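You operate a simulated robot arm through the tools that you are given. There is no shell and no other tool. Be economical: measure what you need, move in short steps, check, and stop when the job is done.

The job below is to be done with a simulated robot arm. You get a single attempt, and the scene is never put back.

TASK
Zero the height gauge with the cylinder that the blue tag names.
Fine: knob to the cylinder's figure, blue key, cylinder back in the grey tray. Set down upright: what you pick out.

Only the result counts: the job must be done as asked and must still hold three seconds after the hand-in. Knocking over, shifting, dropping, spilling or breaking anything else fails it.

THE ROBOT
A 5-joint arm with a two-finger parallel gripper, fixed in place. Base frame: the origin is at the foot of the arm, x ahead of it, y to its left, z up. Readings come in m, degrees, newtons and seconds.
With the tool pointing down near the work surface it reaches from about 0.26 to 0.6 m from the base axis. Its first joint turns from -66.0 to 66.0 degrees. The tool tilts only in the upright plane through the base axis and itself; it spins freely about its own axis. Payload 1.57 kg.
The tool frame sits at the grasp point between the pads (the TCP): z along the fingers, y along the line on which they close. The tips reach 0.03 m beyond it. Largest opening 0.08 m; finger width 0.017, thickness 0.012; the body of the gripper, 0.04 by 0.082 m, starts 0.08 m behind the TCP.
Orientation is that of the tool frame in the base frame, as [roll, pitch, yaw] about the fixed x, y, z axes, in that order (R = Rz(yaw) Ry(pitch) Rx(roll)). With the fingers straight down and closing along the base's y, the tool's x points along the base's -x, its y along +y and its z along -z.

THE INTERFACE
- The arm moves only by the tool apply_moves. Its arguments are lists of equal length, an entry for each row: "linear": the shift along the tool's x, y, z in cm, a list of three; "rot": the turn, a rotation vector about the tool's x, y, z in degrees, a list of three; "grip": the opening, from 0 (shut) to 1 (fully open). In form: {"linear": [[tx, ty, tz], ...], "rot": [[wx, wy, wz], ...], "grip": [grip, ...]}. A call has 1 to 8 rows; each row is the pose to reach, as a shift and turn from the pose commanded when the call began, along the tool's axes at that moment. Rows are played at 5 a second. More than 0.05 m and 8.6 degrees between two rows, or a gripper value outside its range, and nothing of the call is played. Where a pose cannot be reached the arm comes as near as it can. A force on the tool above 40 N (or 10 N above the force at the start of the call, whichever is more), or a blocked arm, ends the call early, and 0.2 s more pass. Each finger travels about 0.153 m/s and halts on what it meets, pressing with about 37 N; the grip force reading is that of the motor and also rises with nothing between the fingers. The clock runs only during rows and for 0.2 s after the last one: add rows that repeat a pose to give the fingers time. The reply holds the time, the measured pose of the TCP, the force on the tool along the base axes, the opening and the grip force, in the units named above and with some noise, with the torque about the TCP (base axes, N m) and any sound that the robot's microphone picked up.
- Cameras (640 x 400 px; columns grow to the right, rows downward): "scene" is fixed at [0.0582, 0.3869, 0.5235]; the picture's right is [-0.67, -0.74, 0.00], its down [-0.41, 0.37, -0.83] and it looks along [0.62, -0.56, -0.56] (base axes); focal length 248 px, centre (320, 200). "wrist" rides on the gripper at [0.072, -0.007, -0.122] in the tool frame; the picture's right is [0.09, 1.00, 0.00], its down [-0.84, 0.08, -0.54] and it looks along [-0.54, 0.05, 0.84] (tool axes); focal length 238 px, centre (320, 200). There is no depth. A picture from a camera that has moved, and an enlarged one, comes with that camera's place and axes in the base frame and with its lens. The place of the scene camera against the robot may be out by one fixed shift of up to 0.025 m in any direction.
- snapshot(camera): a new picture of that camera. The clock stands still meanwhile.
- zoom(camera, box): a new picture of the part [left, top, right, bottom] of that camera's present view, enlarged. The clock stands still meanwhile.
- finish_job(): hands the job in; it is judged then, once.

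Work in short steps. Places have to be worked out from the pictures, the camera data and where the tool is seen: move nearer, look again, correct. Check each grasp and each placing, and mend what went wrong. You have 120 turns and 64 pictures in all, those below and enlarged ones among them. Open the gripper and draw the arm clear of the work before you hand the job in, unless the task says otherwise; then end with one line.

The tools are called after ">>>" as name(argument=value, ...) on one line, values as JSON. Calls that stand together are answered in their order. apply_moves: Moves the arm, as the interface text tells. Its arguments: {"type":"object","properties":{"linear":{"type":"array"},"rot":{"type":"array"},"grip":{"type":"array"}},"required":["linear","rot","grip"]} The other tools are called the same way: snapshot (camera) takes a picture; zoom (camera, box) takes an enlarged picture of a part of a camera's view; finish_job () hands the job in.

At the start:

```text
t: 0.0
ee_pos: [0.3716, -0.1567, 0.406]
tcp_rot: [180.0, 0.0, -180.0]
force: [0.3, 0.0, 0.1]
moment: [0.0, 0.02, -0.01]
grip_width: 0.0799
grip_force: 0.1
```

scene: 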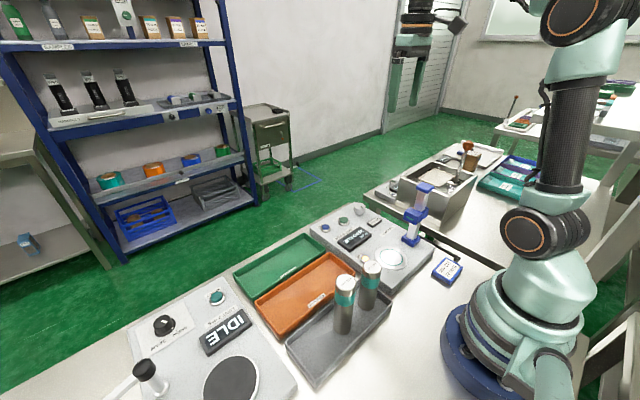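
wrist: 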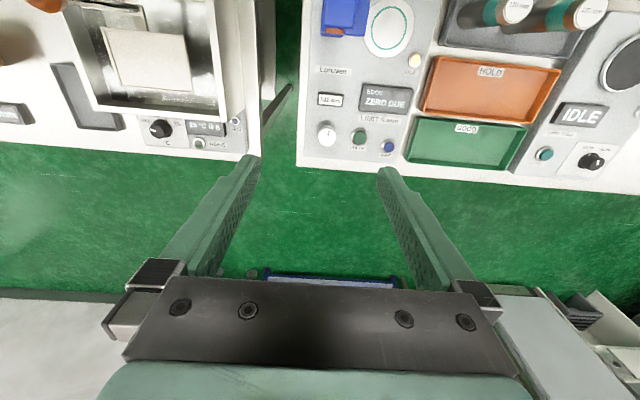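

I start by reading the tags and labels; zooming into the scene and wrist views.

>>> zoom(camera="wrist", box=[300, 0, 460, 170])

>>> zoom(camera="scene", box=[300, 170, 480, 300])

>>> zoom(camera="wrist", box=[440, 0, 640, 120])

```text
2.35 times, centred on (380, 85) of wrist
camera zoom: at [0.2996, -0.163, 0.528], right [-0.09, 1.0, 0.0], down [0.84, 0.08, 0.54], along [0.54, 0.05, -0.84], focal length 561 px, centre (179, 471)
```

zoom: 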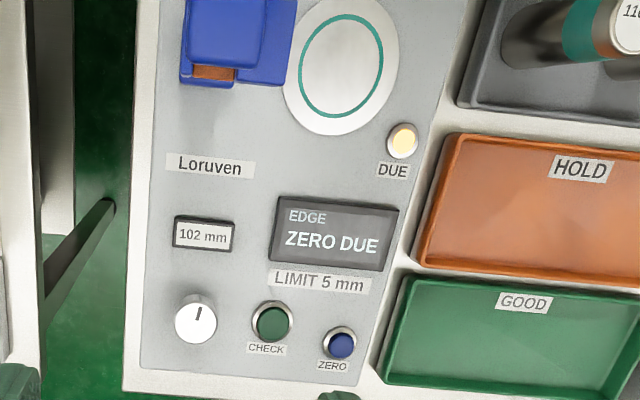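

```text
3.08 times, centred on (390, 235) of scene
camera zoom: at [0.0582, 0.3869, 0.5235], right [-0.67, -0.74, 0.0], down [-0.41, 0.37, -0.83], along [0.62, -0.56, -0.56], focal length 764 px, centre (105, 92)
```

zoom: 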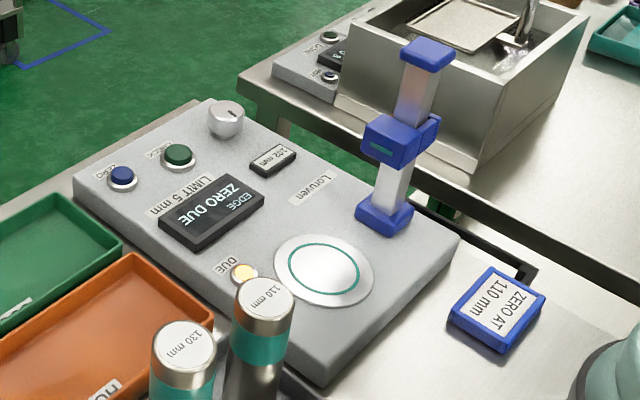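

```text
3.20 times, centred on (540, 60) of wrist
camera zoom: at [0.2996, -0.163, 0.528], right [-0.09, 1.0, 0.0], down [0.84, 0.08, 0.54], along [0.54, 0.05, -0.84], focal length 763 px, centre (-384, 648)
```

zoom: 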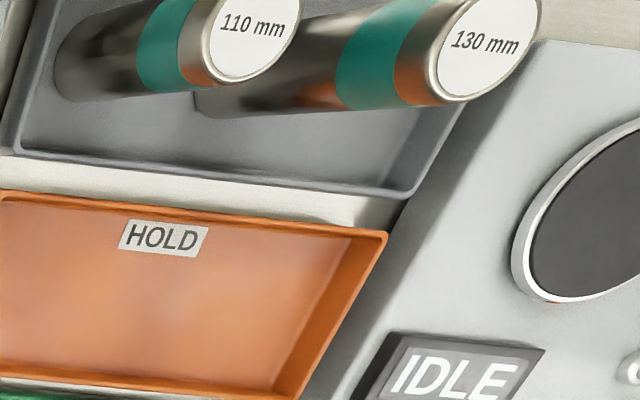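

The tag says 110 mm, and the gauge window reads 102 mm. I swing the hand over towards the tray, turning it so the wrist camera sees the tray and gauge from another angle.

>>> apply_moves(linear=[[0.9, 3, 0], [1.8, 6, 0], [2.7, 9, 0], [3.6, 12, 0], [4.5, 15, 0], [5.4, 18, 0], [6.3, 21, 0], [7.2, 23.7, 0]], rot=[[0, 0, 8], [0, 0, 16], [0, 0, 24], [0, 0, 32], [0, 0, 40], [0, 0, 48], [0, 0, 56], [0, 0, 64]], grip=[1, 1, 1, 1, 1, 1, 1, 1])

>>> apply_moves(linear=[[0, 0, 0], [0, 0, 0], [0, 0, 0], [0, 0, 0], [0, 0, 0]], rot=[[0, 0, 8], [0, 0, 16], [0, 0, 24], [0, 0, 26], [0, 0, 26]], grip=[1, 1, 1, 1, 1])

>>> snapshot(camera="wrist")

```text
t: 1.8
ee_pos: [0.2991, 0.0815, 0.4048]
tcp_rot: [180.0, 0.1, 116.0]
force: [-0.7, -1.0, 0.4]
moment: [-0.01, -0.01, 0.03]
grip_width: 0.0799
grip_force: 0.1
```

```text
t: 3.0
ee_pos: [0.299, 0.0794, 0.4061]
tcp_rot: [180.0, 0.0, 89.9]
force: [0.6, 0.0, 0.2]
moment: [0.02, 0.0, -0.01]
grip_width: 0.0802
grip_force: 0.1
```

```text
58 pictures are left
camera wrist: at [0.2923, 0.152, 0.5276], right [1.0, 0.09, 0.0], down [0.08, -0.84, 0.54], along [0.05, -0.54, -0.84], focal length 238 px, centre (320, 200)
```

wrist: 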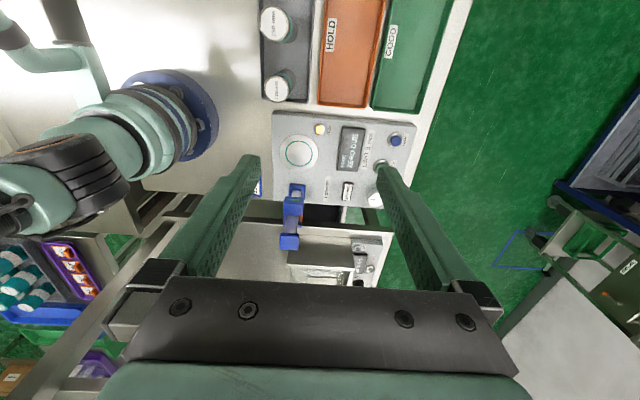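

The view covers tray and gauge; I enlarge it for measurements.

>>> zoom(camera="wrist", box=[240, 0, 432, 120])

>>> zoom(camera="wrist", box=[250, 100, 426, 210])

```text
3.33 times, centred on (336, 60) of wrist
camera zoom: at [0.2923, 0.152, 0.5276], right [1.0, 0.09, 0.0], down [0.08, -0.84, 0.54], along [0.05, -0.54, -0.84], focal length 794 px, centre (267, 667)
```

zoom: 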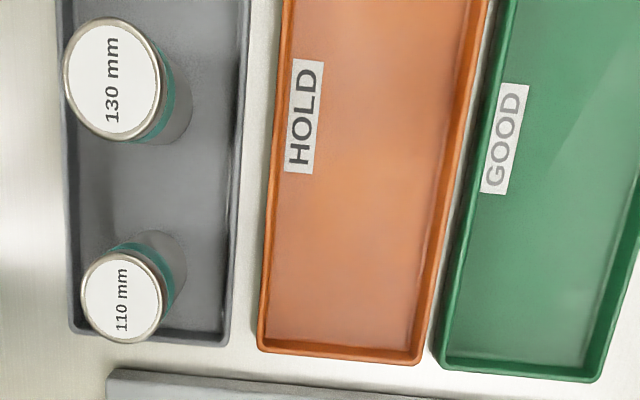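

```text
3.64 times, centred on (338, 155) of wrist
camera zoom: at [0.2923, 0.152, 0.5276], right [1.0, 0.09, 0.0], down [0.08, -0.84, 0.54], along [0.05, -0.54, -0.84], focal length 867 px, centre (254, 364)
```

zoom: 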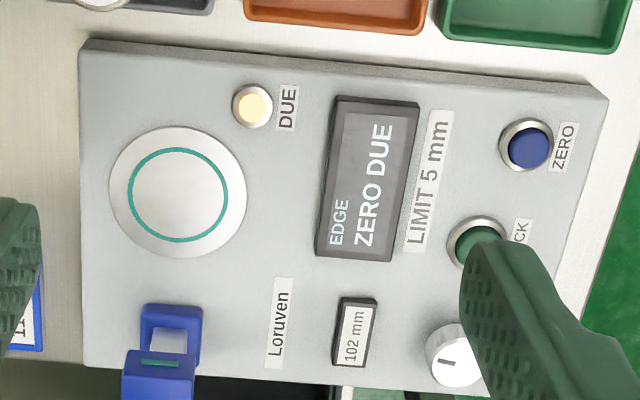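

Triangulating gives: 110 cylinder top ≈ (0.231, 0.092, 0.132), disc ≈ (0.264, -0.049, 0.032), ZERO key ≈ (0.466, 0.000, 0.036), knob ≈ (0.448, -0.135, 0.059). I descend above the 110 cylinder, closing along x, and look.

>>> apply_moves(linear=[[0.2, -1, 2.6], [0.4, -2, 5.2], [0.6, -3, 7.8], [0.8, -4, 10.4], [1.0, -5, 13], [1.2, -6, 15.6], [1.26, -6.8, 18.2], [1.26, -6.8, 20]], rot=[[0, 0, 0], [0, 0, 0], [0, 0, 0], [0, 0, 0], [0, 0, 0], [0, 0, 0], [0, 0, 0], [0, 0, 0]], grip=[1, 1, 1, 1, 1, 1, 1, 1])

>>> snapshot(camera="wrist")

>>> snapshot(camera="scene")

```text
t: 4.8
ee_pos: [0.2325, 0.0944, 0.2038]
tcp_rot: [-179.9, 0.1, 90.0]
force: [0.1, 0.7, 0.0]
moment: [-0.01, -0.04, -0.01]
grip_width: 0.0801
grip_force: 0.0
```

```text
55 pictures are left
camera wrist: at [0.2252, 0.1658, 0.3268], right [1.0, 0.09, 0.0], down [0.08, -0.84, 0.54], along [0.05, -0.54, -0.84], focal length 238 px, centre (320, 200)
```

wrist: 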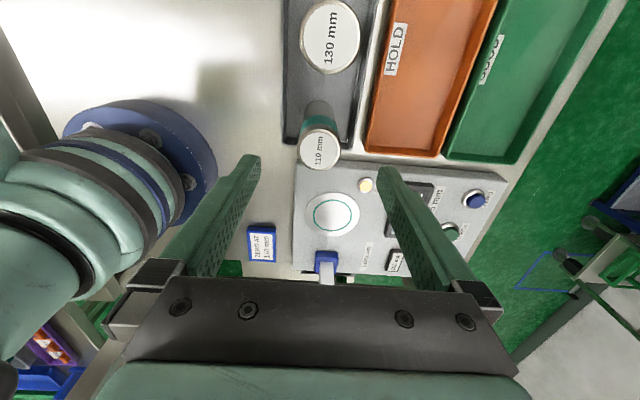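

```text
54 pictures are left
```

scene: 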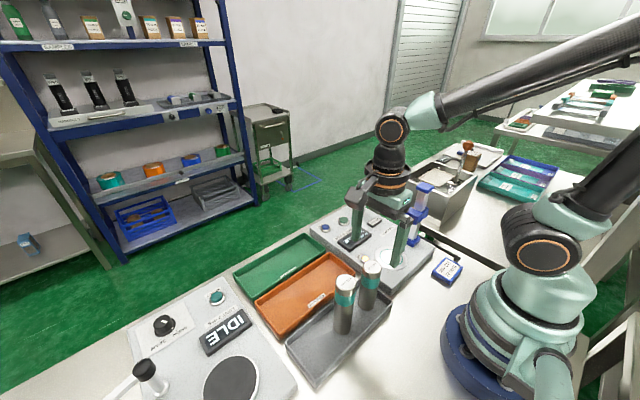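

The hand is centred over the 110 cylinder to within a couple of mm. I descend straight to a TCP height of 0.10.

>>> apply_moves(linear=[[0, 0, 2], [-0.1, -0.1, 4], [-0.1, -0.1, 6], [-0.1, -0.1, 8], [-0.1, -0.1, 9.5], [-0.1, -0.1, 10.4], [-0.1, -0.1, 10.4]], rot=[[0, 0, 0], [0, 0, 0], [0, 0, 0], [0, 0, 0], [0, 0, 0], [0, 0, 0], [0, 0, 0]], grip=[1, 1, 1, 1, 1, 1, 1])

>>> snapshot(camera="wrist")

>>> zoom(camera="scene", box=[280, 150, 480, 350])

```text
t: 6.4
ee_pos: [0.231, 0.0917, 0.1008]
tcp_rot: [-179.9, 0.0, 90.0]
force: [0.0, -0.4, -0.2]
moment: [-0.01, -0.03, -0.01]
grip_width: 0.0799
grip_force: 0.1
```

```text
53 pictures are left
camera wrist: at [0.2243, 0.1646, 0.2244], right [1.0, 0.09, 0.0], down [0.08, -0.84, 0.54], along [0.05, -0.54, -0.84], focal length 238 px, centre (320, 200)
```

wrist: 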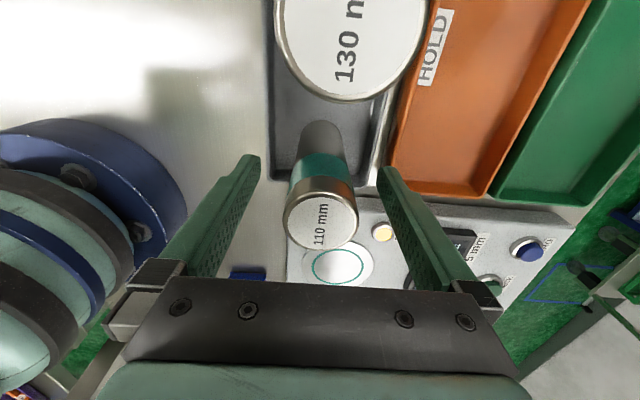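

```text
2.00 times, centred on (380, 250) of scene
camera zoom: at [0.0582, 0.3869, 0.5235], right [-0.67, -0.74, 0.0], down [-0.41, 0.37, -0.83], along [0.62, -0.56, -0.56], focal length 497 px, centre (200, 100)
```

zoom: 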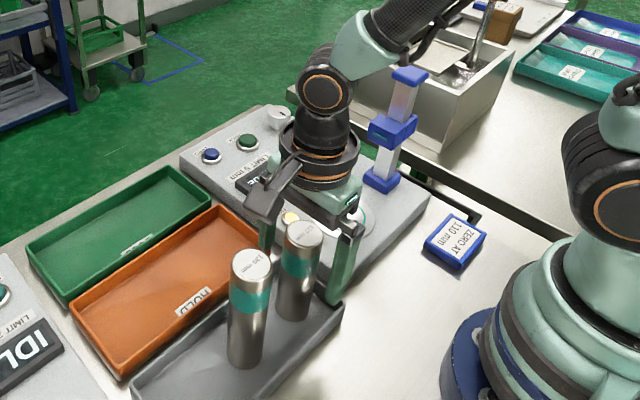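

Cylinder is centred between the fingers. Closing.

>>> apply_moves(linear=[[0, 0, 0], [0, 0, 0], [0, 0, 0], [0, 0, 0]], rot=[[0, 0, 0], [0, 0, 0], [0, 0, 0], [0, 0, 0]], grip=[0.6, 0.45, 0.3, 0.3])

```text
t: 7.4
ee_pos: [0.2311, 0.0922, 0.102]
tcp_rot: [-179.9, 0.0, 90.0]
force: [0.0, 0.5, 0.4]
moment: [0.14, 0.08, 0.05]
grip_width: 0.0385
grip_force: 37.0
```

Gripped at 38.5 mm width. I lift 7 cm and carry it over to the disc.

>>> apply_moves(linear=[[0, 0, -2], [0, 0, -4.5], [0, 0, -7], [-3.5, 0.8, -7], [-7, 1.6, -7], [-10.5, 2.5, -7], [-14.0, 3.3, -7], [-14.0, 3.3, -7]], rot=[[0, 0, 0], [0, 0, 0], [0, 0, 0], [0, 0, 0], [0, 0, 0], [0, 0, 0], [0, 0, 0], [0, 0, 0]], grip=[0.3, 0.3, 0.3, 0.3, 0.3, 0.3, 0.3, 0.3])

>>> zoom(camera="scene", box=[280, 130, 480, 330])

>>> snapshot(camera="wrist")

```text
t: 9.2
ee_pos: [0.2639, -0.0505, 0.1702]
tcp_rot: [179.9, 0.0, 90.1]
force: [-0.4, 0.5, -4.1]
moment: [0.02, 0.06, 0.03]
grip_width: 0.0385
grip_force: 36.9
```

```text
2.00 times, centred on (380, 230) of scene
camera zoom: at [0.0583, 0.3869, 0.5235], right [-0.67, -0.74, 0.0], down [-0.41, 0.37, -0.83], along [0.62, -0.56, -0.56], focal length 497 px, centre (200, 140)
```

zoom: 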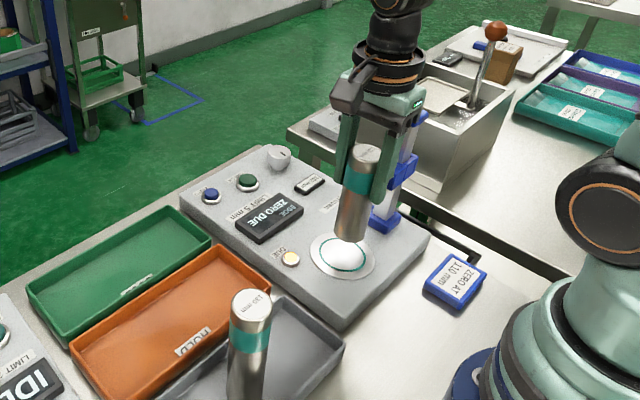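

```text
50 pictures are left
camera wrist: at [0.2566, 0.0219, 0.2932], right [1.0, 0.09, 0.0], down [0.08, -0.84, 0.54], along [0.05, -0.54, -0.84], focal length 238 px, centre (320, 200)
```

wrist: 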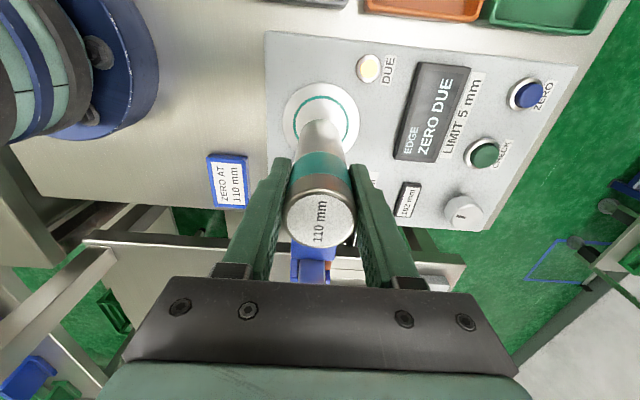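

Over the disc; I enlarge the wrist view to refine the disc centre relative to the cylinder foot.

>>> zoom(camera="wrist", box=[270, 60, 390, 180])

>>> zoom(camera="scene", box=[400, 190, 500, 290])

>>> zoom(camera="scene", box=[340, 180, 440, 280])

```text
3.33 times, centred on (330, 120) of wrist
camera zoom: at [0.2566, 0.0219, 0.2932], right [1.0, 0.09, 0.0], down [0.08, -0.84, 0.54], along [0.05, -0.54, -0.84], focal length 794 px, centre (287, 467)
```

zoom: 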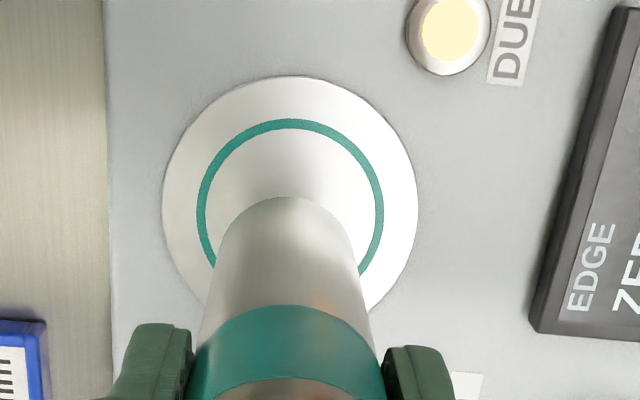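

```text
4.00 times, centred on (450, 240) of scene
camera zoom: at [0.0583, 0.3869, 0.5235], right [-0.67, -0.74, 0.0], down [-0.41, 0.37, -0.83], along [0.62, -0.56, -0.56], focal length 993 px, centre (-200, 40)
```

zoom: 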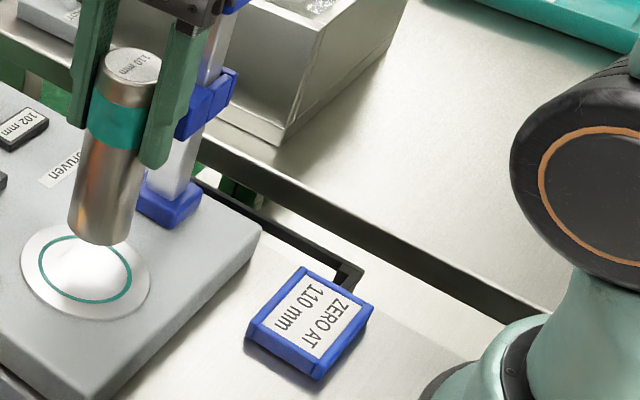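

```text
4.00 times, centred on (390, 230) of scene
camera zoom: at [0.0583, 0.3869, 0.5235], right [-0.67, -0.74, 0.0], down [-0.41, 0.37, -0.83], along [0.62, -0.56, -0.56], focal length 993 px, centre (40, 80)
```

zoom: 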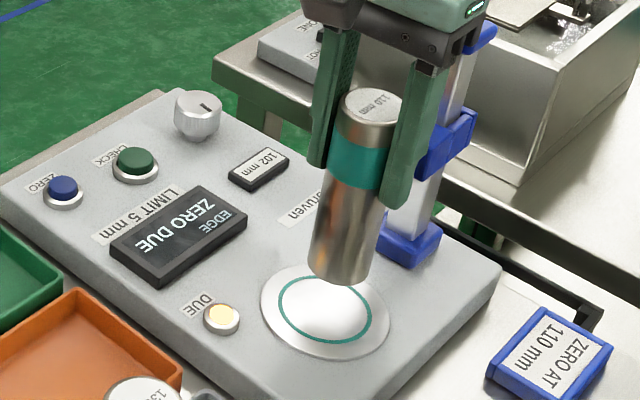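

Disc centre works out at about y = -0.047. I shift 2 mm toward +y and lower 5.4 cm, then feel for contact.

>>> apply_moves(linear=[[0.2, 0, 1.5], [0.2, 0, 3], [0.2, 0, 4.2], [0.2, 0, 5.0], [0.2, 0, 5.4], [0.2, 0, 5.4]], rot=[[0, 0, 0], [0, 0, 0], [0, 0, 0], [0, 0, 0], [0, 0, 0], [0, 0, 0]], grip=[0.3, 0.3, 0.3, 0.3, 0.3, 0.3])

>>> zoom(camera="scene", box=[340, 180, 440, 280])

```text
t: 10.3
ee_pos: [0.2661, -0.0456, 0.1218]
tcp_rot: [179.7, 0.0, 90.1]
force: [-2.0, -0.4, 10.1]
moment: [-0.05, 0.44, 0.01]
grip_width: 0.0382
grip_force: 36.7
stopped in row 5: the force on the tool passed its limit at 54 N (the readings are from after the stop); the commanded pose is now the measured one
```

```text
4.00 times, centred on (390, 230) of scene
camera zoom: at [0.0582, 0.3869, 0.5235], right [-0.67, -0.74, 0.0], down [-0.41, 0.37, -0.83], along [0.62, -0.56, -0.56], focal length 993 px, centre (40, 80)
```

zoom: 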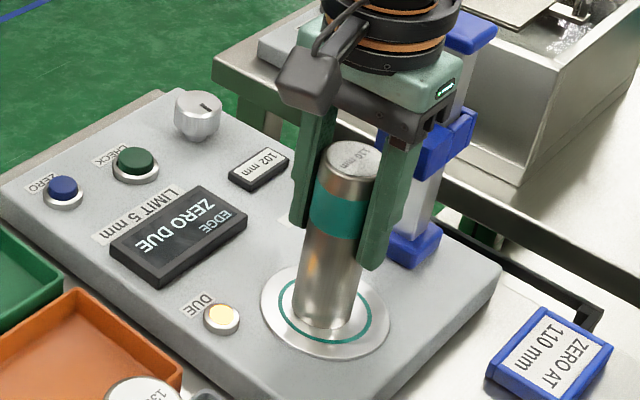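

Contact with the disc; the cylinder stands on it inside the ring. I ease up a hair and release.

>>> apply_moves(linear=[[0, 0, -0.1], [0, 0, -0.1], [0, 0, -0.1], [0, 0, -0.1]], rot=[[0, 0, 0], [0, 0, 0], [0, 0, 0], [0, 0, 0]], grip=[0.5, 0.6, 0.9, 0.9])

>>> snapshot(camera="wrist")

>>> zoom(camera="scene", box=[340, 180, 440, 280])

```text
t: 11.3
ee_pos: [0.2666, -0.047, 0.1229]
tcp_rot: [179.7, 0.0, 90.0]
force: [0.3, -1.0, -0.1]
moment: [0.03, -0.01, 0.03]
grip_width: 0.0721
grip_force: 0.0
```

```text
45 pictures are left
camera wrist: at [0.2583, 0.0257, 0.2454], right [1.0, 0.09, 0.0], down [0.08, -0.84, 0.54], along [0.05, -0.54, -0.84], focal length 238 px, centre (320, 200)
```

wrist: 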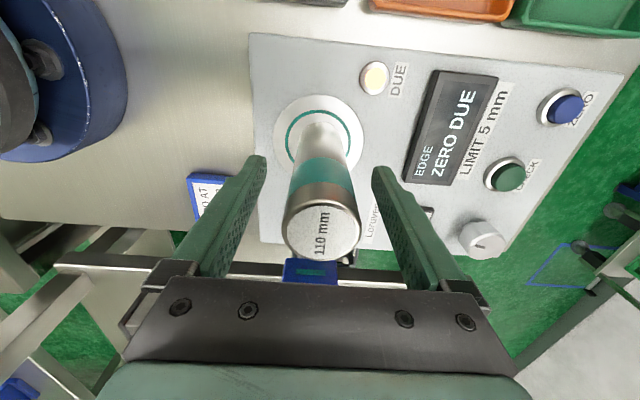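

```text
4.00 times, centred on (390, 230) of scene
camera zoom: at [0.0582, 0.3869, 0.5235], right [-0.67, -0.74, 0.0], down [-0.41, 0.37, -0.83], along [0.62, -0.56, -0.56], focal length 993 px, centre (40, 80)
```

zoom: 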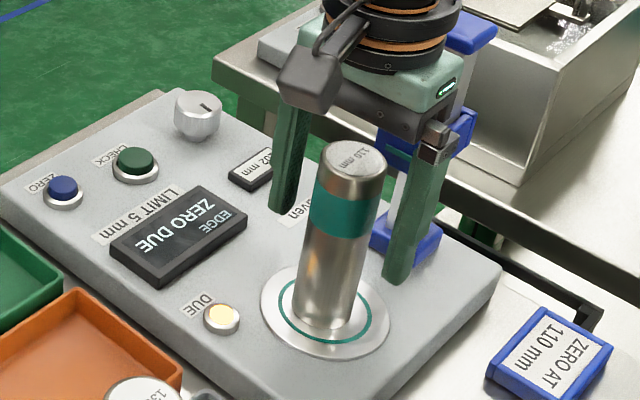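

Cylinder stands upright on the disc. I raise clear and move over the knob.

>>> apply_moves(linear=[[0, 0, -3], [0, 0, -6], [0, 0, -9.5], [0, 0, -13], [-1.5, 3.5, -13], [-3, 7, -13], [-4.5, 10.5, -13], [-6, 14, -13]], rot=[[0, 0, 0], [0, 0, 0], [0, 0, 0], [0, 0, 0], [0, 0, 0], [0, 0, 0], [0, 0, 0], [0, 0, 0]], grip=[0.9, 0.9, 0.9, 0.9, 0.9, 0.9, 0.9, 0.9])

>>> apply_moves(linear=[[-1.5, 2, 0], [-2.8, 4.1, 0], [-2.8, 4.1, 3], [-2.8, 4.1, 6], [-2.8, 4.1, 9], [-2.8, 4.1, 9]], rot=[[0, 0, 0], [0, 0, 0], [0, 0, 0], [0, 0, 0], [0, 0, 0], [0, 0, 0]], grip=[0.9, 0.9, 0.9, 0.9, 0.9, 0.9])

>>> snapshot(camera="wrist")

>>> zoom(camera="scene", box=[300, 140, 440, 280])

```text
t: 13.1
ee_pos: [0.4047, -0.1058, 0.2538]
tcp_rot: [179.7, 0.1, 90.1]
force: [0.1, -0.2, -0.3]
moment: [0.01, 0.0, -0.02]
grip_width: 0.0719
grip_force: 0.2
```

```text
t: 14.5
ee_pos: [0.4467, -0.1346, 0.1624]
tcp_rot: [179.8, 0.1, 89.9]
force: [-1.1, 0.5, -0.2]
moment: [0.01, 0.0, 0.01]
grip_width: 0.072
grip_force: 0.0
```

```text
43 pictures are left
camera wrist: at [0.4392, -0.0628, 0.2846], right [1.0, 0.09, 0.0], down [0.08, -0.84, 0.54], along [0.05, -0.54, -0.84], focal length 238 px, centre (320, 200)
```

wrist: 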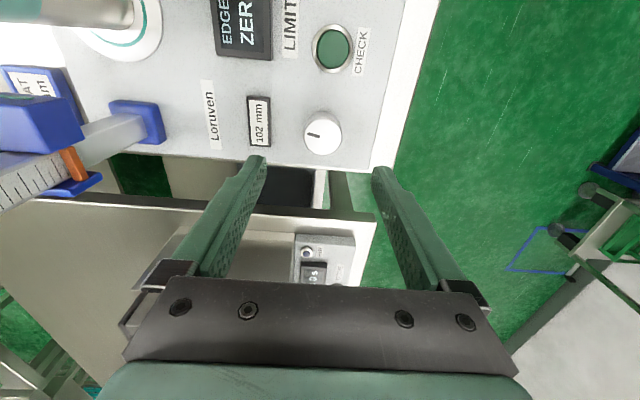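

```text
2.86 times, centred on (370, 210) of scene
camera zoom: at [0.0582, 0.3869, 0.5235], right [-0.67, -0.74, 0.0], down [-0.41, 0.37, -0.83], along [0.62, -0.56, -0.56], focal length 709 px, centre (177, 171)
```

zoom: 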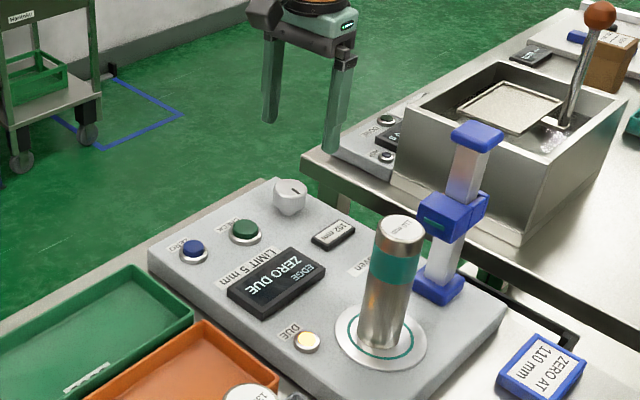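

Knob centre measures ≈ (0.448, -0.134). I narrow the opening to 5 cm (to stay clear of the window box) and descend to tip height ≈ 0.042.

>>> apply_moves(linear=[[0.05, 0.17, 2], [0.05, 0.17, 4], [0.05, 0.17, 6], [0.05, 0.17, 7.5], [0.05, 0.17, 8.5], [0.05, 0.17, 9.0], [0.05, 0.17, 9.0]], rot=[[0, 0, 0], [0, 0, 0], [0, 0, 0], [0, 0, 0], [0, 0, 0], [0, 0, 0], [0, 0, 0]], grip=[0.62, 0.62, 0.62, 0.62, 0.62, 0.62, 0.62])

>>> snapshot(camera="wrist")

>>> zoom(camera="scene", box=[330, 160, 400, 230])

```text
t: 16.1
ee_pos: [0.449, -0.1343, 0.0735]
tcp_rot: [179.8, 0.1, 90.0]
force: [0.2, -0.2, 0.0]
moment: [0.04, -0.01, -0.04]
grip_width: 0.0496
grip_force: 0.0
```

```text
41 pictures are left
camera wrist: at [0.4415, -0.0622, 0.1957], right [1.0, 0.09, 0.0], down [0.08, -0.84, 0.54], along [0.05, -0.54, -0.84], focal length 238 px, centre (320, 200)
```

wrist: 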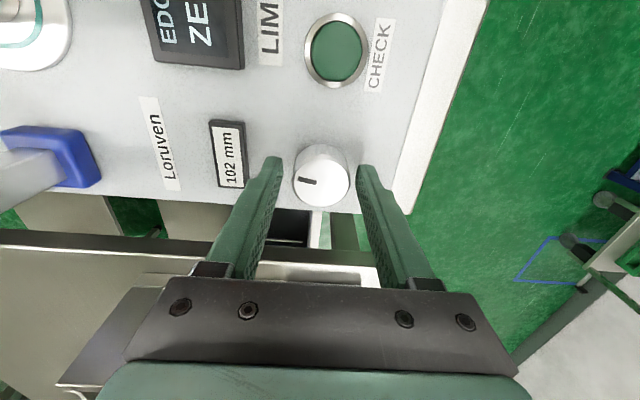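

```text
5.71 times, centred on (365, 195) of scene
camera zoom: at [0.0582, 0.3869, 0.5235], right [-0.67, -0.74, 0.0], down [-0.41, 0.37, -0.83], along [0.62, -0.56, -0.56], focal length 1419 px, centre (63, 229)
```

zoom: 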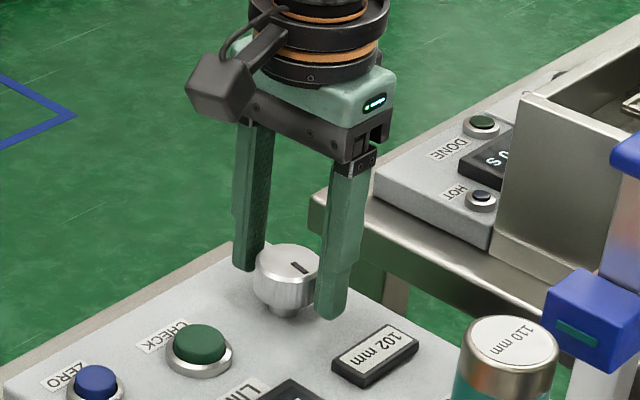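

The knob is centred between the fingers. I close on it and turn +8° about the tool axis (clockwise from above) to learn the scale.

>>> apply_moves(linear=[[0, 0, 0], [0, 0, 0], [0, 0, 0], [0, 0, 0], [0, 0, 0], [0, 0, 0]], rot=[[0, 0, 0], [0, 0, 0], [0, 0, 0], [0, 0, 4], [0, 0, 8], [0, 0, 8]], grip=[0.45, 0.35, 0.35, 0.35, 0.35, 0.35])

>>> zoom(camera="wrist", box=[190, 90, 390, 240])

```text
t: 17.5
ee_pos: [0.4504, -0.1353, 0.0737]
tcp_rot: [179.6, 0.1, 82.0]
force: [13.5, -4.3, -9.5]
moment: [-0.24, 0.21, -0.01]
grip_width: 0.037
grip_force: 43.6
```

```text
2.67 times, centred on (290, 165) of wrist
camera zoom: at [0.4522, -0.062, 0.1961], right [1.0, -0.05, 0.01], down [-0.04, -0.84, 0.54], along [-0.02, -0.54, -0.84], focal length 636 px, centre (400, 293)
```

zoom: 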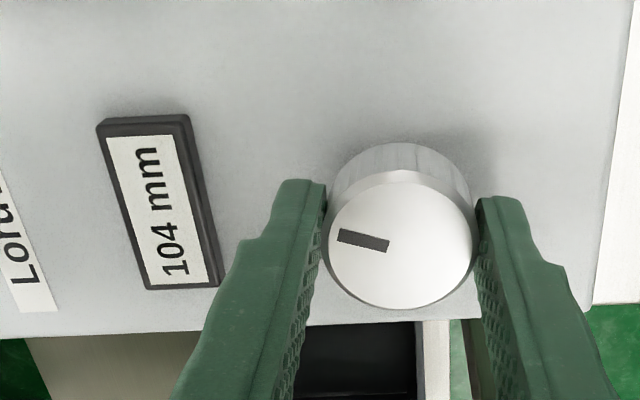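

8° gave +2 mm (now 104), so about 4° per mm; 24° more in the same direction.

>>> apply_moves(linear=[[0, 0, 0], [0, 0, 0], [0, 0, 0], [0, 0, 0], [0, 0, 0]], rot=[[0, 0, 6], [0, 0, 12], [0, 0, 18], [0, 0, 24], [0, 0, 24]], grip=[0.35, 0.35, 0.35, 0.35, 0.35])

>>> zoom(camera="wrist", box=[190, 60, 390, 240])

```text
t: 18.7
ee_pos: [0.4507, -0.1337, 0.0735]
tcp_rot: [179.5, -0.2, 57.9]
force: [21.0, -12.7, -21.7]
moment: [0.28, 0.24, -0.02]
grip_width: 0.037
grip_force: 43.2
```

```text
2.22 times, centred on (290, 150) of wrist
camera zoom: at [0.481, -0.0696, 0.1965], right [0.89, -0.45, 0.01], down [-0.38, -0.75, 0.54], along [-0.24, -0.49, -0.84], focal length 530 px, centre (387, 311)
```

zoom: 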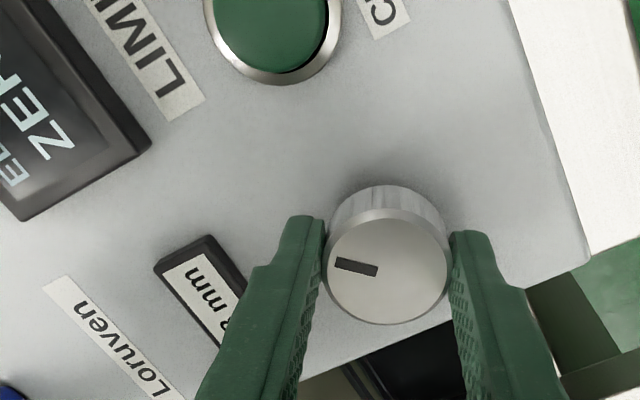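

The window is partly hidden; I check it with the scene camera.

>>> zoom(camera="scene", box=[360, 190, 420, 240])

```text
8.00 times, centred on (390, 215) of scene
camera zoom: at [0.0583, 0.3869, 0.5235], right [-0.67, -0.74, 0.0], down [-0.41, 0.37, -0.83], along [0.62, -0.56, -0.56], focal length 1986 px, centre (-240, 80)
```

zoom: 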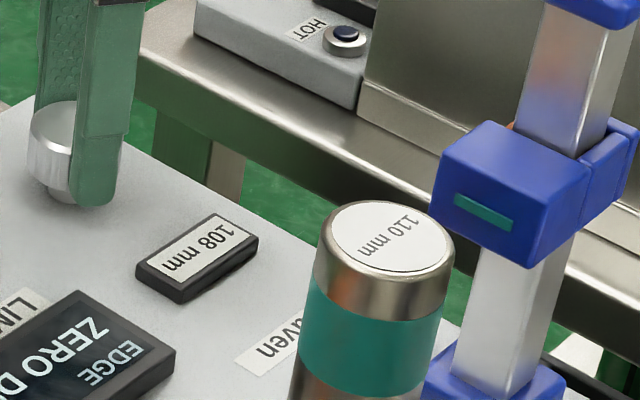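

Window reads 108: about 5° per mm. I turn 8° further, easing the hand 1.5 mm toward +x to relieve side load.

>>> apply_moves(linear=[[0.04, 0.06, 0], [0.08, 0.13, 0], [0.08, 0.13, 0]], rot=[[0, 0, 4], [0, 0, 8], [0, 0, 8]], grip=[0.35, 0.35, 0.35])

>>> zoom(camera="scene", box=[360, 190, 420, 240])

```text
t: 19.5
ee_pos: [0.4506, -0.1354, 0.0744]
tcp_rot: [179.8, 0.0, 49.9]
force: [5.0, -15.7, -7.5]
moment: [0.41, -0.47, -0.01]
grip_width: 0.037
grip_force: 43.8
```

```text
8.00 times, centred on (390, 215) of scene
camera zoom: at [0.0583, 0.3869, 0.5235], right [-0.67, -0.74, 0.0], down [-0.41, 0.37, -0.83], along [0.62, -0.56, -0.56], focal length 1986 px, centre (-240, 80)
```

zoom: 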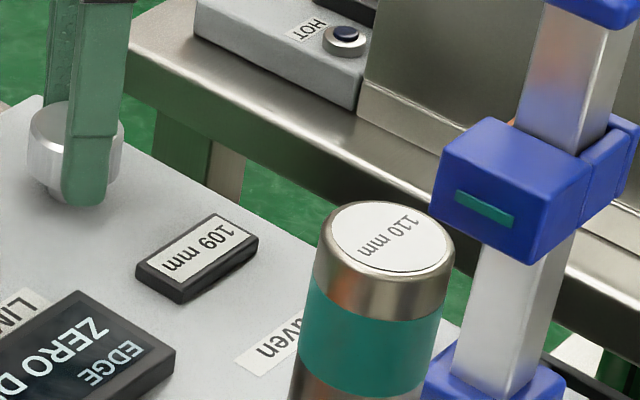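

109 now; 4° more.

>>> apply_moves(linear=[[0, 0, 0], [0, 0, 0], [0, 0, 0]], rot=[[0, 0, 2], [0, 0, 4], [0, 0, 4]], grip=[0.35, 0.35, 0.35])

>>> zoom(camera="scene", box=[360, 190, 420, 240])

```text
t: 20.3
ee_pos: [0.45, -0.1338, 0.0742]
tcp_rot: [179.8, -0.2, 46.0]
force: [-2.3, -17.3, -3.8]
moment: [0.11, -0.18, 0.01]
grip_width: 0.0368
grip_force: 42.9
```

```text
8.00 times, centred on (390, 215) of scene
camera zoom: at [0.0583, 0.3869, 0.5235], right [-0.67, -0.74, 0.0], down [-0.41, 0.37, -0.83], along [0.62, -0.56, -0.56], focal length 1986 px, centre (-240, 80)
```

zoom: 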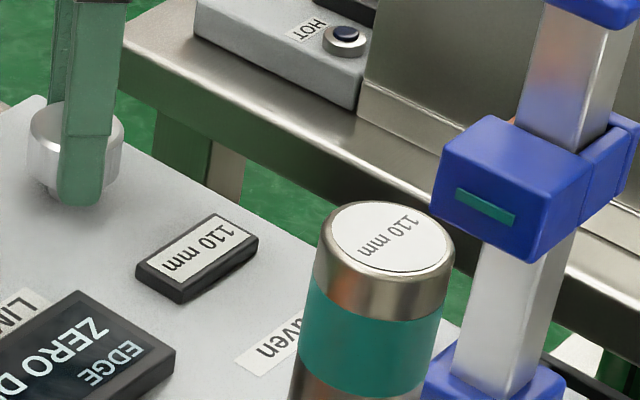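

Window reads 110. I open and rise.

>>> apply_moves(linear=[[0, 0, 0], [0, 0, 0], [0, 0, 0], [0, 0, -1.5], [0, 0, -4], [0, 0, -7], [0, 0, -7]], rot=[[0, 0, 0], [0, 0, 0], [0, 0, 0], [0, 0, 0], [0, 0, 0], [0, 0, 0], [0, 0, 0]], grip=[0.5, 0.62, 0.62, 0.62, 0.62, 0.62, 0.62])

>>> snapshot(camera="wrist")

>>> zoom(camera="scene", box=[330, 180, 430, 280])

```text
t: 21.9
ee_pos: [0.4485, -0.1332, 0.1432]
tcp_rot: [179.8, 0.0, 46.1]
force: [-0.5, 0.1, 0.3]
moment: [0.01, 0.04, 0.0]
grip_width: 0.0497
grip_force: 0.0
```

```text
34 pictures are left
camera wrist: at [0.493, -0.0754, 0.2659], right [0.78, -0.62, 0.0], down [-0.53, -0.66, 0.54], along [-0.33, -0.42, -0.84], focal length 238 px, centre (320, 200)
```

wrist: 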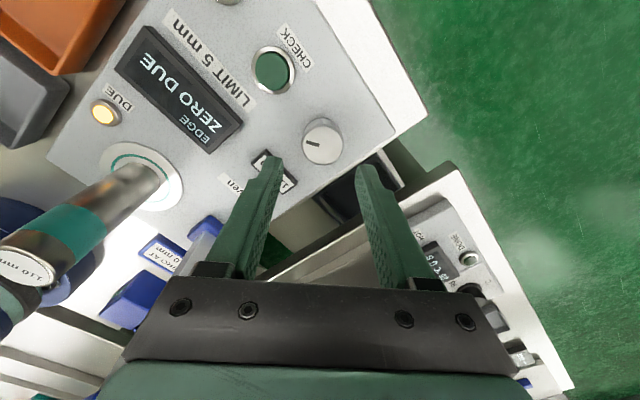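

```text
4.00 times, centred on (380, 230) of scene
camera zoom: at [0.0582, 0.3869, 0.5235], right [-0.67, -0.74, 0.0], down [-0.41, 0.37, -0.83], along [0.62, -0.56, -0.56], focal length 993 px, centre (80, 80)
```

zoom: 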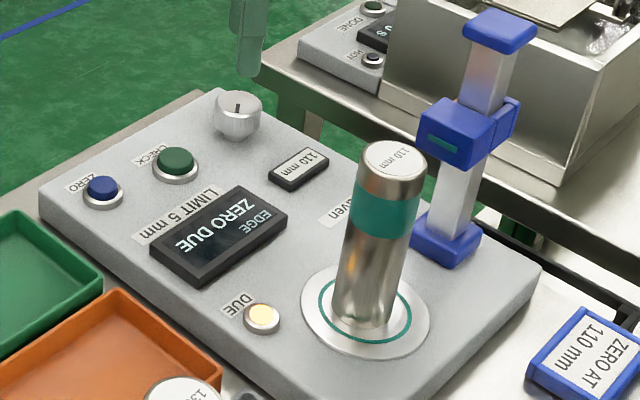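

Knob holds 110. Now I move over the blue ZERO key with the gripper closing, rotating the hand back.

>>> apply_moves(linear=[[1.8, -1.3, 0], [3.6, -2.6, 0], [5.4, -3.98, 0], [7.2, -5.3, 0], [9.0, -6.6, 0], [10.8, -7.96, 0], [10.8, -7.96, 0]], rot=[[0, 0, -8], [0, 0, -16], [0, 0, -24], [0, 0, -32], [0, 0, -40], [0, 0, -44], [0, 0, -44]], grip=[0.4, 0.2, 0, 0, 0, 0, 0])

>>> snapshot(camera="wrist")

```text
t: 23.5
ee_pos: [0.4674, -0.0013, 0.1446]
tcp_rot: [179.8, -0.1, 90.1]
force: [0.2, 0.2, -0.5]
moment: [0.02, -0.01, -0.01]
grip_width: 0.0
grip_force: 21.3
```

```text
32 pictures are left
camera wrist: at [0.4601, 0.07, 0.2668], right [1.0, 0.09, 0.0], down [0.08, -0.84, 0.54], along [0.06, -0.54, -0.84], focal length 238 px, centre (320, 200)
```

wrist: 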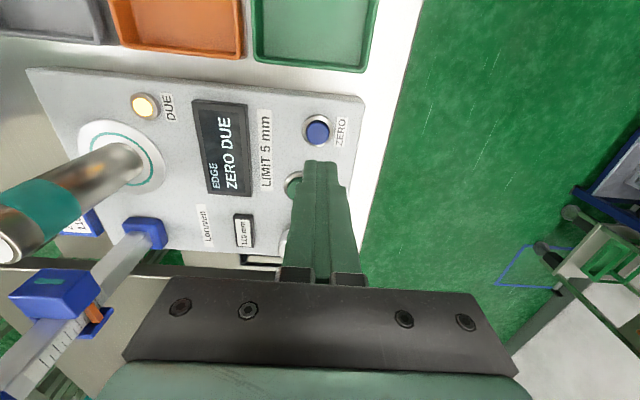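

Key at about (0.466, 0.002–0.004). I lower to a few cm above it and check again.

>>> apply_moves(linear=[[0.15, 0, 2], [0.3, -0.1, 4], [0.3, -0.1, 5.5], [0.3, -0.1, 5.5]], rot=[[0, 0, 0], [0, 0, 0], [0, 0, 0], [0, 0, 0]], grip=[0, 0, 0, 0])

>>> snapshot(camera="wrist")

>>> zoom(camera="scene", box=[320, 180, 400, 260])

```text
t: 24.5
ee_pos: [0.4671, 0.0015, 0.089]
tcp_rot: [179.7, 0.1, 90.0]
force: [0.1, -0.4, -0.2]
moment: [-0.03, 0.0, -0.03]
grip_width: 0.0
grip_force: 21.7
```

```text
31 pictures are left
camera wrist: at [0.4597, 0.0741, 0.212], right [1.0, 0.09, 0.0], down [0.08, -0.84, 0.54], along [0.05, -0.54, -0.84], focal length 238 px, centre (320, 200)
```

wrist: 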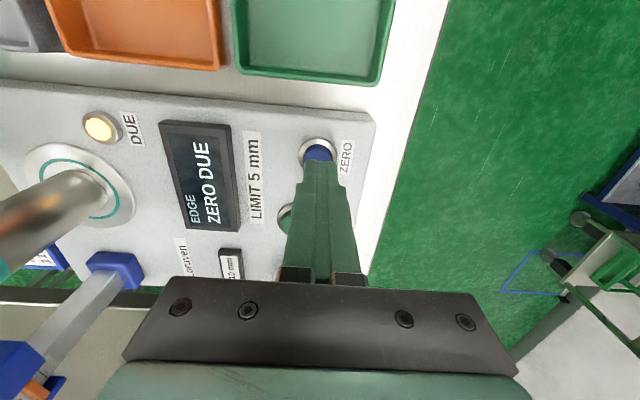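

```text
5.00 times, centred on (360, 220) of scene
camera zoom: at [0.0582, 0.3869, 0.5235], right [-0.67, -0.74, 0.0], down [-0.41, 0.37, -0.83], along [0.62, -0.56, -0.56], focal length 1241 px, centre (120, 100)
```

zoom: 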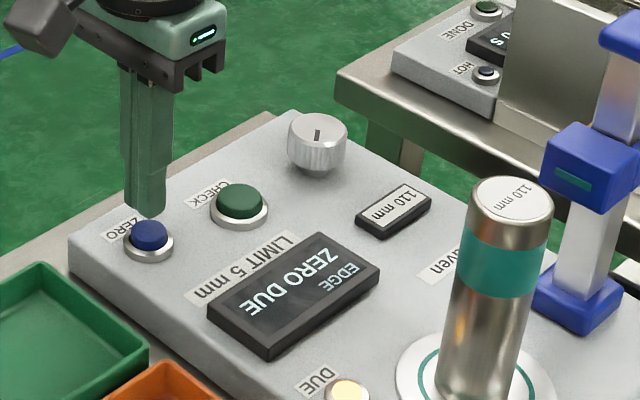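

Key centre ≈ (0.465, 0.005); I correct 3 mm and press down gently in small steps.

>>> apply_moves(linear=[[0.3, -0.2, 0.4], [0.3, -0.2, 0.9], [0.3, -0.2, 1.2], [0.3, -0.2, 1.5], [0.3, -0.2, 1.8], [0.3, -0.2, 1.8]], rot=[[0, 0, 0], [0, 0, 0], [0, 0, 0], [0, 0, 0], [0, 0, 0], [0, 0, 0]], grip=[0, 0, 0, 0, 0, 0])

>>> zoom(camera="scene", box=[320, 180, 400, 260])

```text
t: 25.9
ee_pos: [0.4659, 0.0054, 0.0715]
tcp_rot: [179.7, 0.1, 90.0]
force: [-1.5, 0.0, 1.7]
moment: [0.01, 0.06, 0.02]
grip_width: 0.0
grip_force: 20.9
heard: click
```

```text
5.00 times, centred on (360, 220) of scene
camera zoom: at [0.0582, 0.3869, 0.5235], right [-0.67, -0.74, 0.0], down [-0.41, 0.37, -0.83], along [0.62, -0.56, -0.56], focal length 1241 px, centre (120, 100)
```

zoom: 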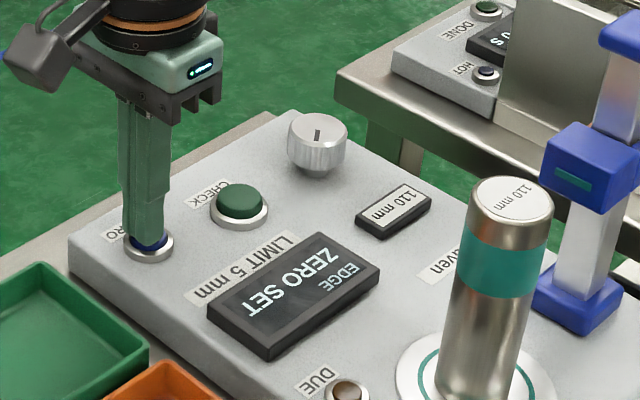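

"ZERO SET", click heard, DUE lamp off. I rise and go back above the cylinder, opening the gripper.

>>> apply_moves(linear=[[0, 0, -2], [0, 0, -6], [0, 0, -10.5], [0, 0, -15], [0, -4, -15.5], [-1, -8, -15.5], [-2, -12, -15.5], [-3, -16, -15.5]], rot=[[0, 0, 0], [0, 0, 0], [0, 0, 0], [0, 0, 0], [0, 0, 0], [0, 0, 0], [0, 0, 0], [0, 0, 0]], grip=[0, 0, 0.3, 0.6, 0.9, 0.95, 0.95, 0.95])

>>> apply_moves(linear=[[-1, -2, 0], [-2.1, -4, 0], [-2.1, -4, 0]], rot=[[0, 0, 0], [0, 0, 0], [0, 0, 0]], grip=[0.95, 0.95, 0.95])

>>> snapshot(camera="wrist")

>>> snapshot(camera="scene")

```text
t: 27.7
ee_pos: [0.3053, -0.0238, 0.2242]
tcp_rot: [179.6, 0.0, 90.1]
force: [-0.1, -0.7, -0.3]
moment: [0.03, 0.01, 0.02]
grip_width: 0.0761
grip_force: 0.1
```

```text
t: 28.5
ee_pos: [0.2654, -0.0484, 0.2247]
tcp_rot: [179.8, 0.0, 90.0]
force: [-0.3, -0.2, -0.2]
moment: [0.04, -0.01, 0.04]
grip_width: 0.076
grip_force: 0.0
```

```text
28 pictures are left
camera wrist: at [0.2564, 0.025, 0.3471], right [1.0, 0.09, 0.0], down [0.08, -0.84, 0.54], along [0.05, -0.54, -0.84], focal length 238 px, centre (320, 200)
```

wrist: 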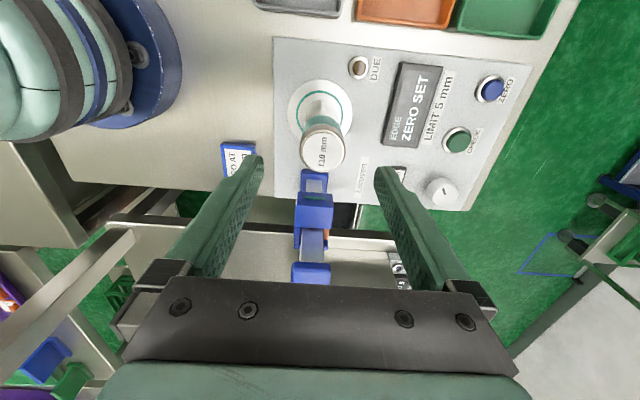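

```text
27 pictures are left
```

scene: 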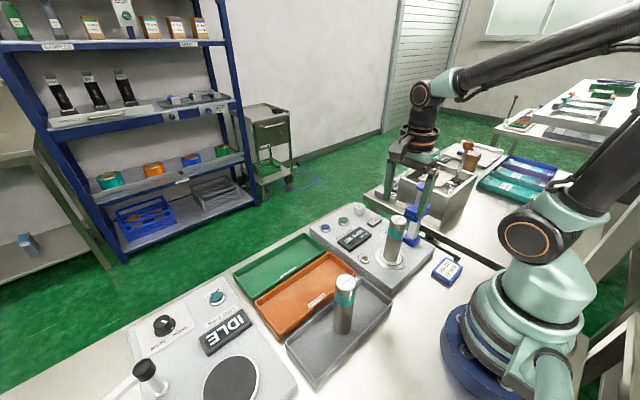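

Cylinder lies straight under the hand ((0.266, -0.048)). Descend and grip as before.

>>> apply_moves(linear=[[0, 0, 2.5], [0, 0, 5], [0, 0, 7.5], [0, 0, 9.2], [0, 0, 10], [0, 0, 10]], rot=[[0, 0, 0], [0, 0, 0], [0, 0, 0], [0, 0, 0], [0, 0, 0], [0, 0, 0]], grip=[0.95, 0.95, 0.95, 0.95, 0.95, 0.95])

>>> apply_moves(linear=[[0, 0, 0], [0, 0, 0], [0, 0, 0], [0, 0, 0], [0, 0, -1], [0, 0, -3], [0, 0, -5], [0, 0, -6]], rot=[[0, 0, 0], [0, 0, 0], [0, 0, 0], [0, 0, 0], [0, 0, 0], [0, 0, 0], [0, 0, 0], [0, 0, 0]], grip=[0.6, 0.4, 0.3, 0.3, 0.3, 0.3, 0.3, 0.3])

>>> zoom(camera="scene", box=[280, 160, 440, 320])

```text
t: 29.9
ee_pos: [0.2652, -0.0458, 0.1252]
tcp_rot: [179.9, 0.0, 90.0]
force: [-0.9, 0.4, -0.3]
moment: [-0.01, -0.04, -0.01]
grip_width: 0.0759
grip_force: 0.1
```

```text
t: 31.7
ee_pos: [0.2656, -0.0461, 0.1846]
tcp_rot: [179.8, 0.0, 90.1]
force: [0.9, -0.4, -4.1]
moment: [0.01, -0.03, 0.01]
grip_width: 0.0382
grip_force: 37.6
```

```text
2.50 times, centred on (360, 240) of scene
camera zoom: at [0.0583, 0.3869, 0.5235], right [-0.67, -0.74, 0.0], down [-0.41, 0.37, -0.83], along [0.62, -0.56, -0.56], focal length 621 px, centre (220, 100)
```

zoom: 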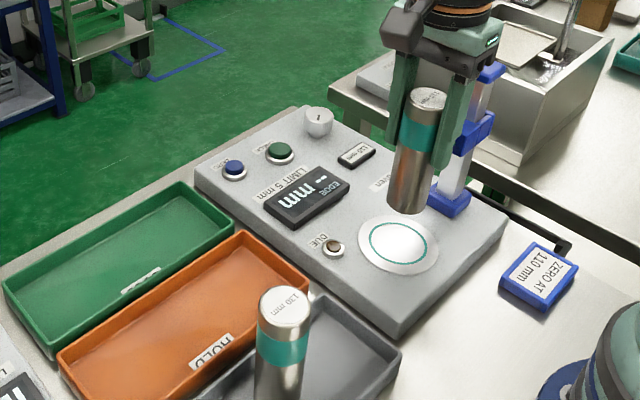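

Held and lifted. I carry it back over its original spot in the grey tray.

>>> apply_moves(linear=[[3.5, -0.9, 0], [7, -1.8, 0], [10.5, -2.7, 0], [13.85, -3.4, 0], [13.85, -3.4, 0], [13.85, -3.4, 3], [13.85, -3.4, 6], [13.85, -3.4, 6]], rot=[[0, 0, 0], [0, 0, 0], [0, 0, 0], [0, 0, 0], [0, 0, 0], [0, 0, 0], [0, 0, 0], [0, 0, 0]], grip=[0.3, 0.3, 0.3, 0.3, 0.3, 0.3, 0.3, 0.3])

>>> zoom(camera="scene", box=[280, 220, 440, 380])

>>> snapshot(camera="wrist")

```text
t: 33.5
ee_pos: [0.2291, 0.0918, 0.1252]
tcp_rot: [179.8, -0.1, 90.1]
force: [0.4, 0.8, -4.7]
moment: [0.02, -0.05, -0.03]
grip_width: 0.0385
grip_force: 36.8
```

```text
2.50 times, centred on (360, 300) of scene
camera zoom: at [0.0583, 0.3869, 0.5235], right [-0.67, -0.74, 0.0], down [-0.41, 0.37, -0.83], along [0.62, -0.56, -0.56], focal length 621 px, centre (220, -50)
```

zoom: 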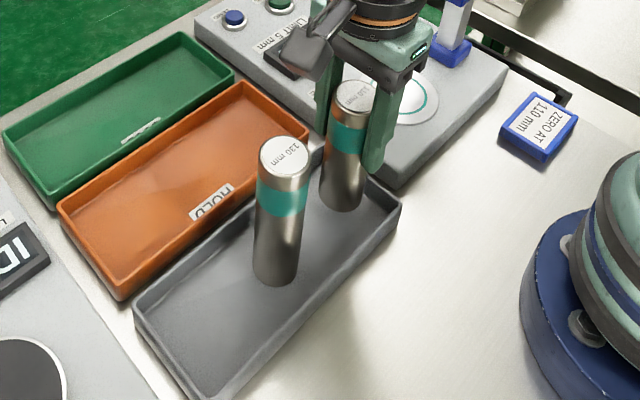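

```text
24 pictures are left
camera wrist: at [0.2219, 0.1637, 0.2473], right [1.0, 0.09, 0.0], down [0.08, -0.84, 0.54], along [0.05, -0.54, -0.84], focal length 238 px, centre (320, 200)
```

wrist: 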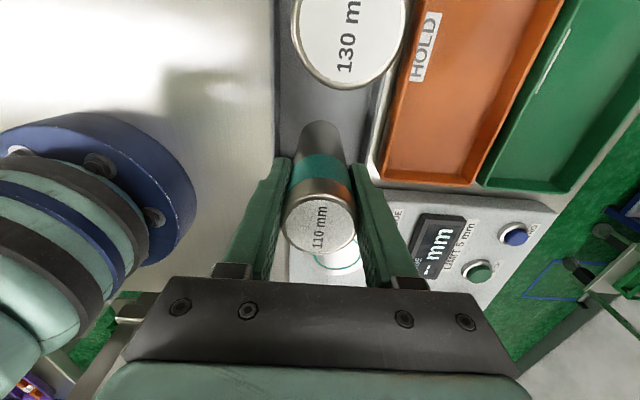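

It is above the tray floor in the original spot. Lowering slowly to floor contact.

>>> apply_moves(linear=[[0, 0.1, 0.8], [0, 0.1, 1.4], [0, 0.1, 1.7], [0, 0.1, 1.9], [0, 0.1, 2.0], [0, 0.1, 2.1], [0, 0.1, 2.1]], rot=[[0, 0, 0], [0, 0, 0], [0, 0, 0], [0, 0, 0], [0, 0, 0], [0, 0, 0], [0, 0, 0]], grip=[0.3, 0.3, 0.3, 0.3, 0.3, 0.3, 0.3])

```text
t: 35.1
ee_pos: [0.2322, 0.0925, 0.1028]
tcp_rot: [179.8, -0.1, 89.9]
force: [0.7, 0.5, -4.4]
moment: [-0.02, -0.05, 0.0]
grip_width: 0.0381
grip_force: 36.6
```

Still carrying its weight (-4.4 N); I creep down millimetre by millimetre.

>>> apply_moves(linear=[[0, 0, 0.1], [0, 0, 0.2], [0, 0, 0.2]], rot=[[0, 0, 0], [0, 0, 0], [0, 0, 0]], grip=[0.3, 0.3, 0.3])

```text
t: 35.9
ee_pos: [0.2335, 0.0931, 0.1013]
tcp_rot: [179.9, -0.1, 90.0]
force: [-2.6, 0.6, 12.8]
moment: [-0.11, 0.64, -0.05]
grip_width: 0.0383
grip_force: 37.0
```

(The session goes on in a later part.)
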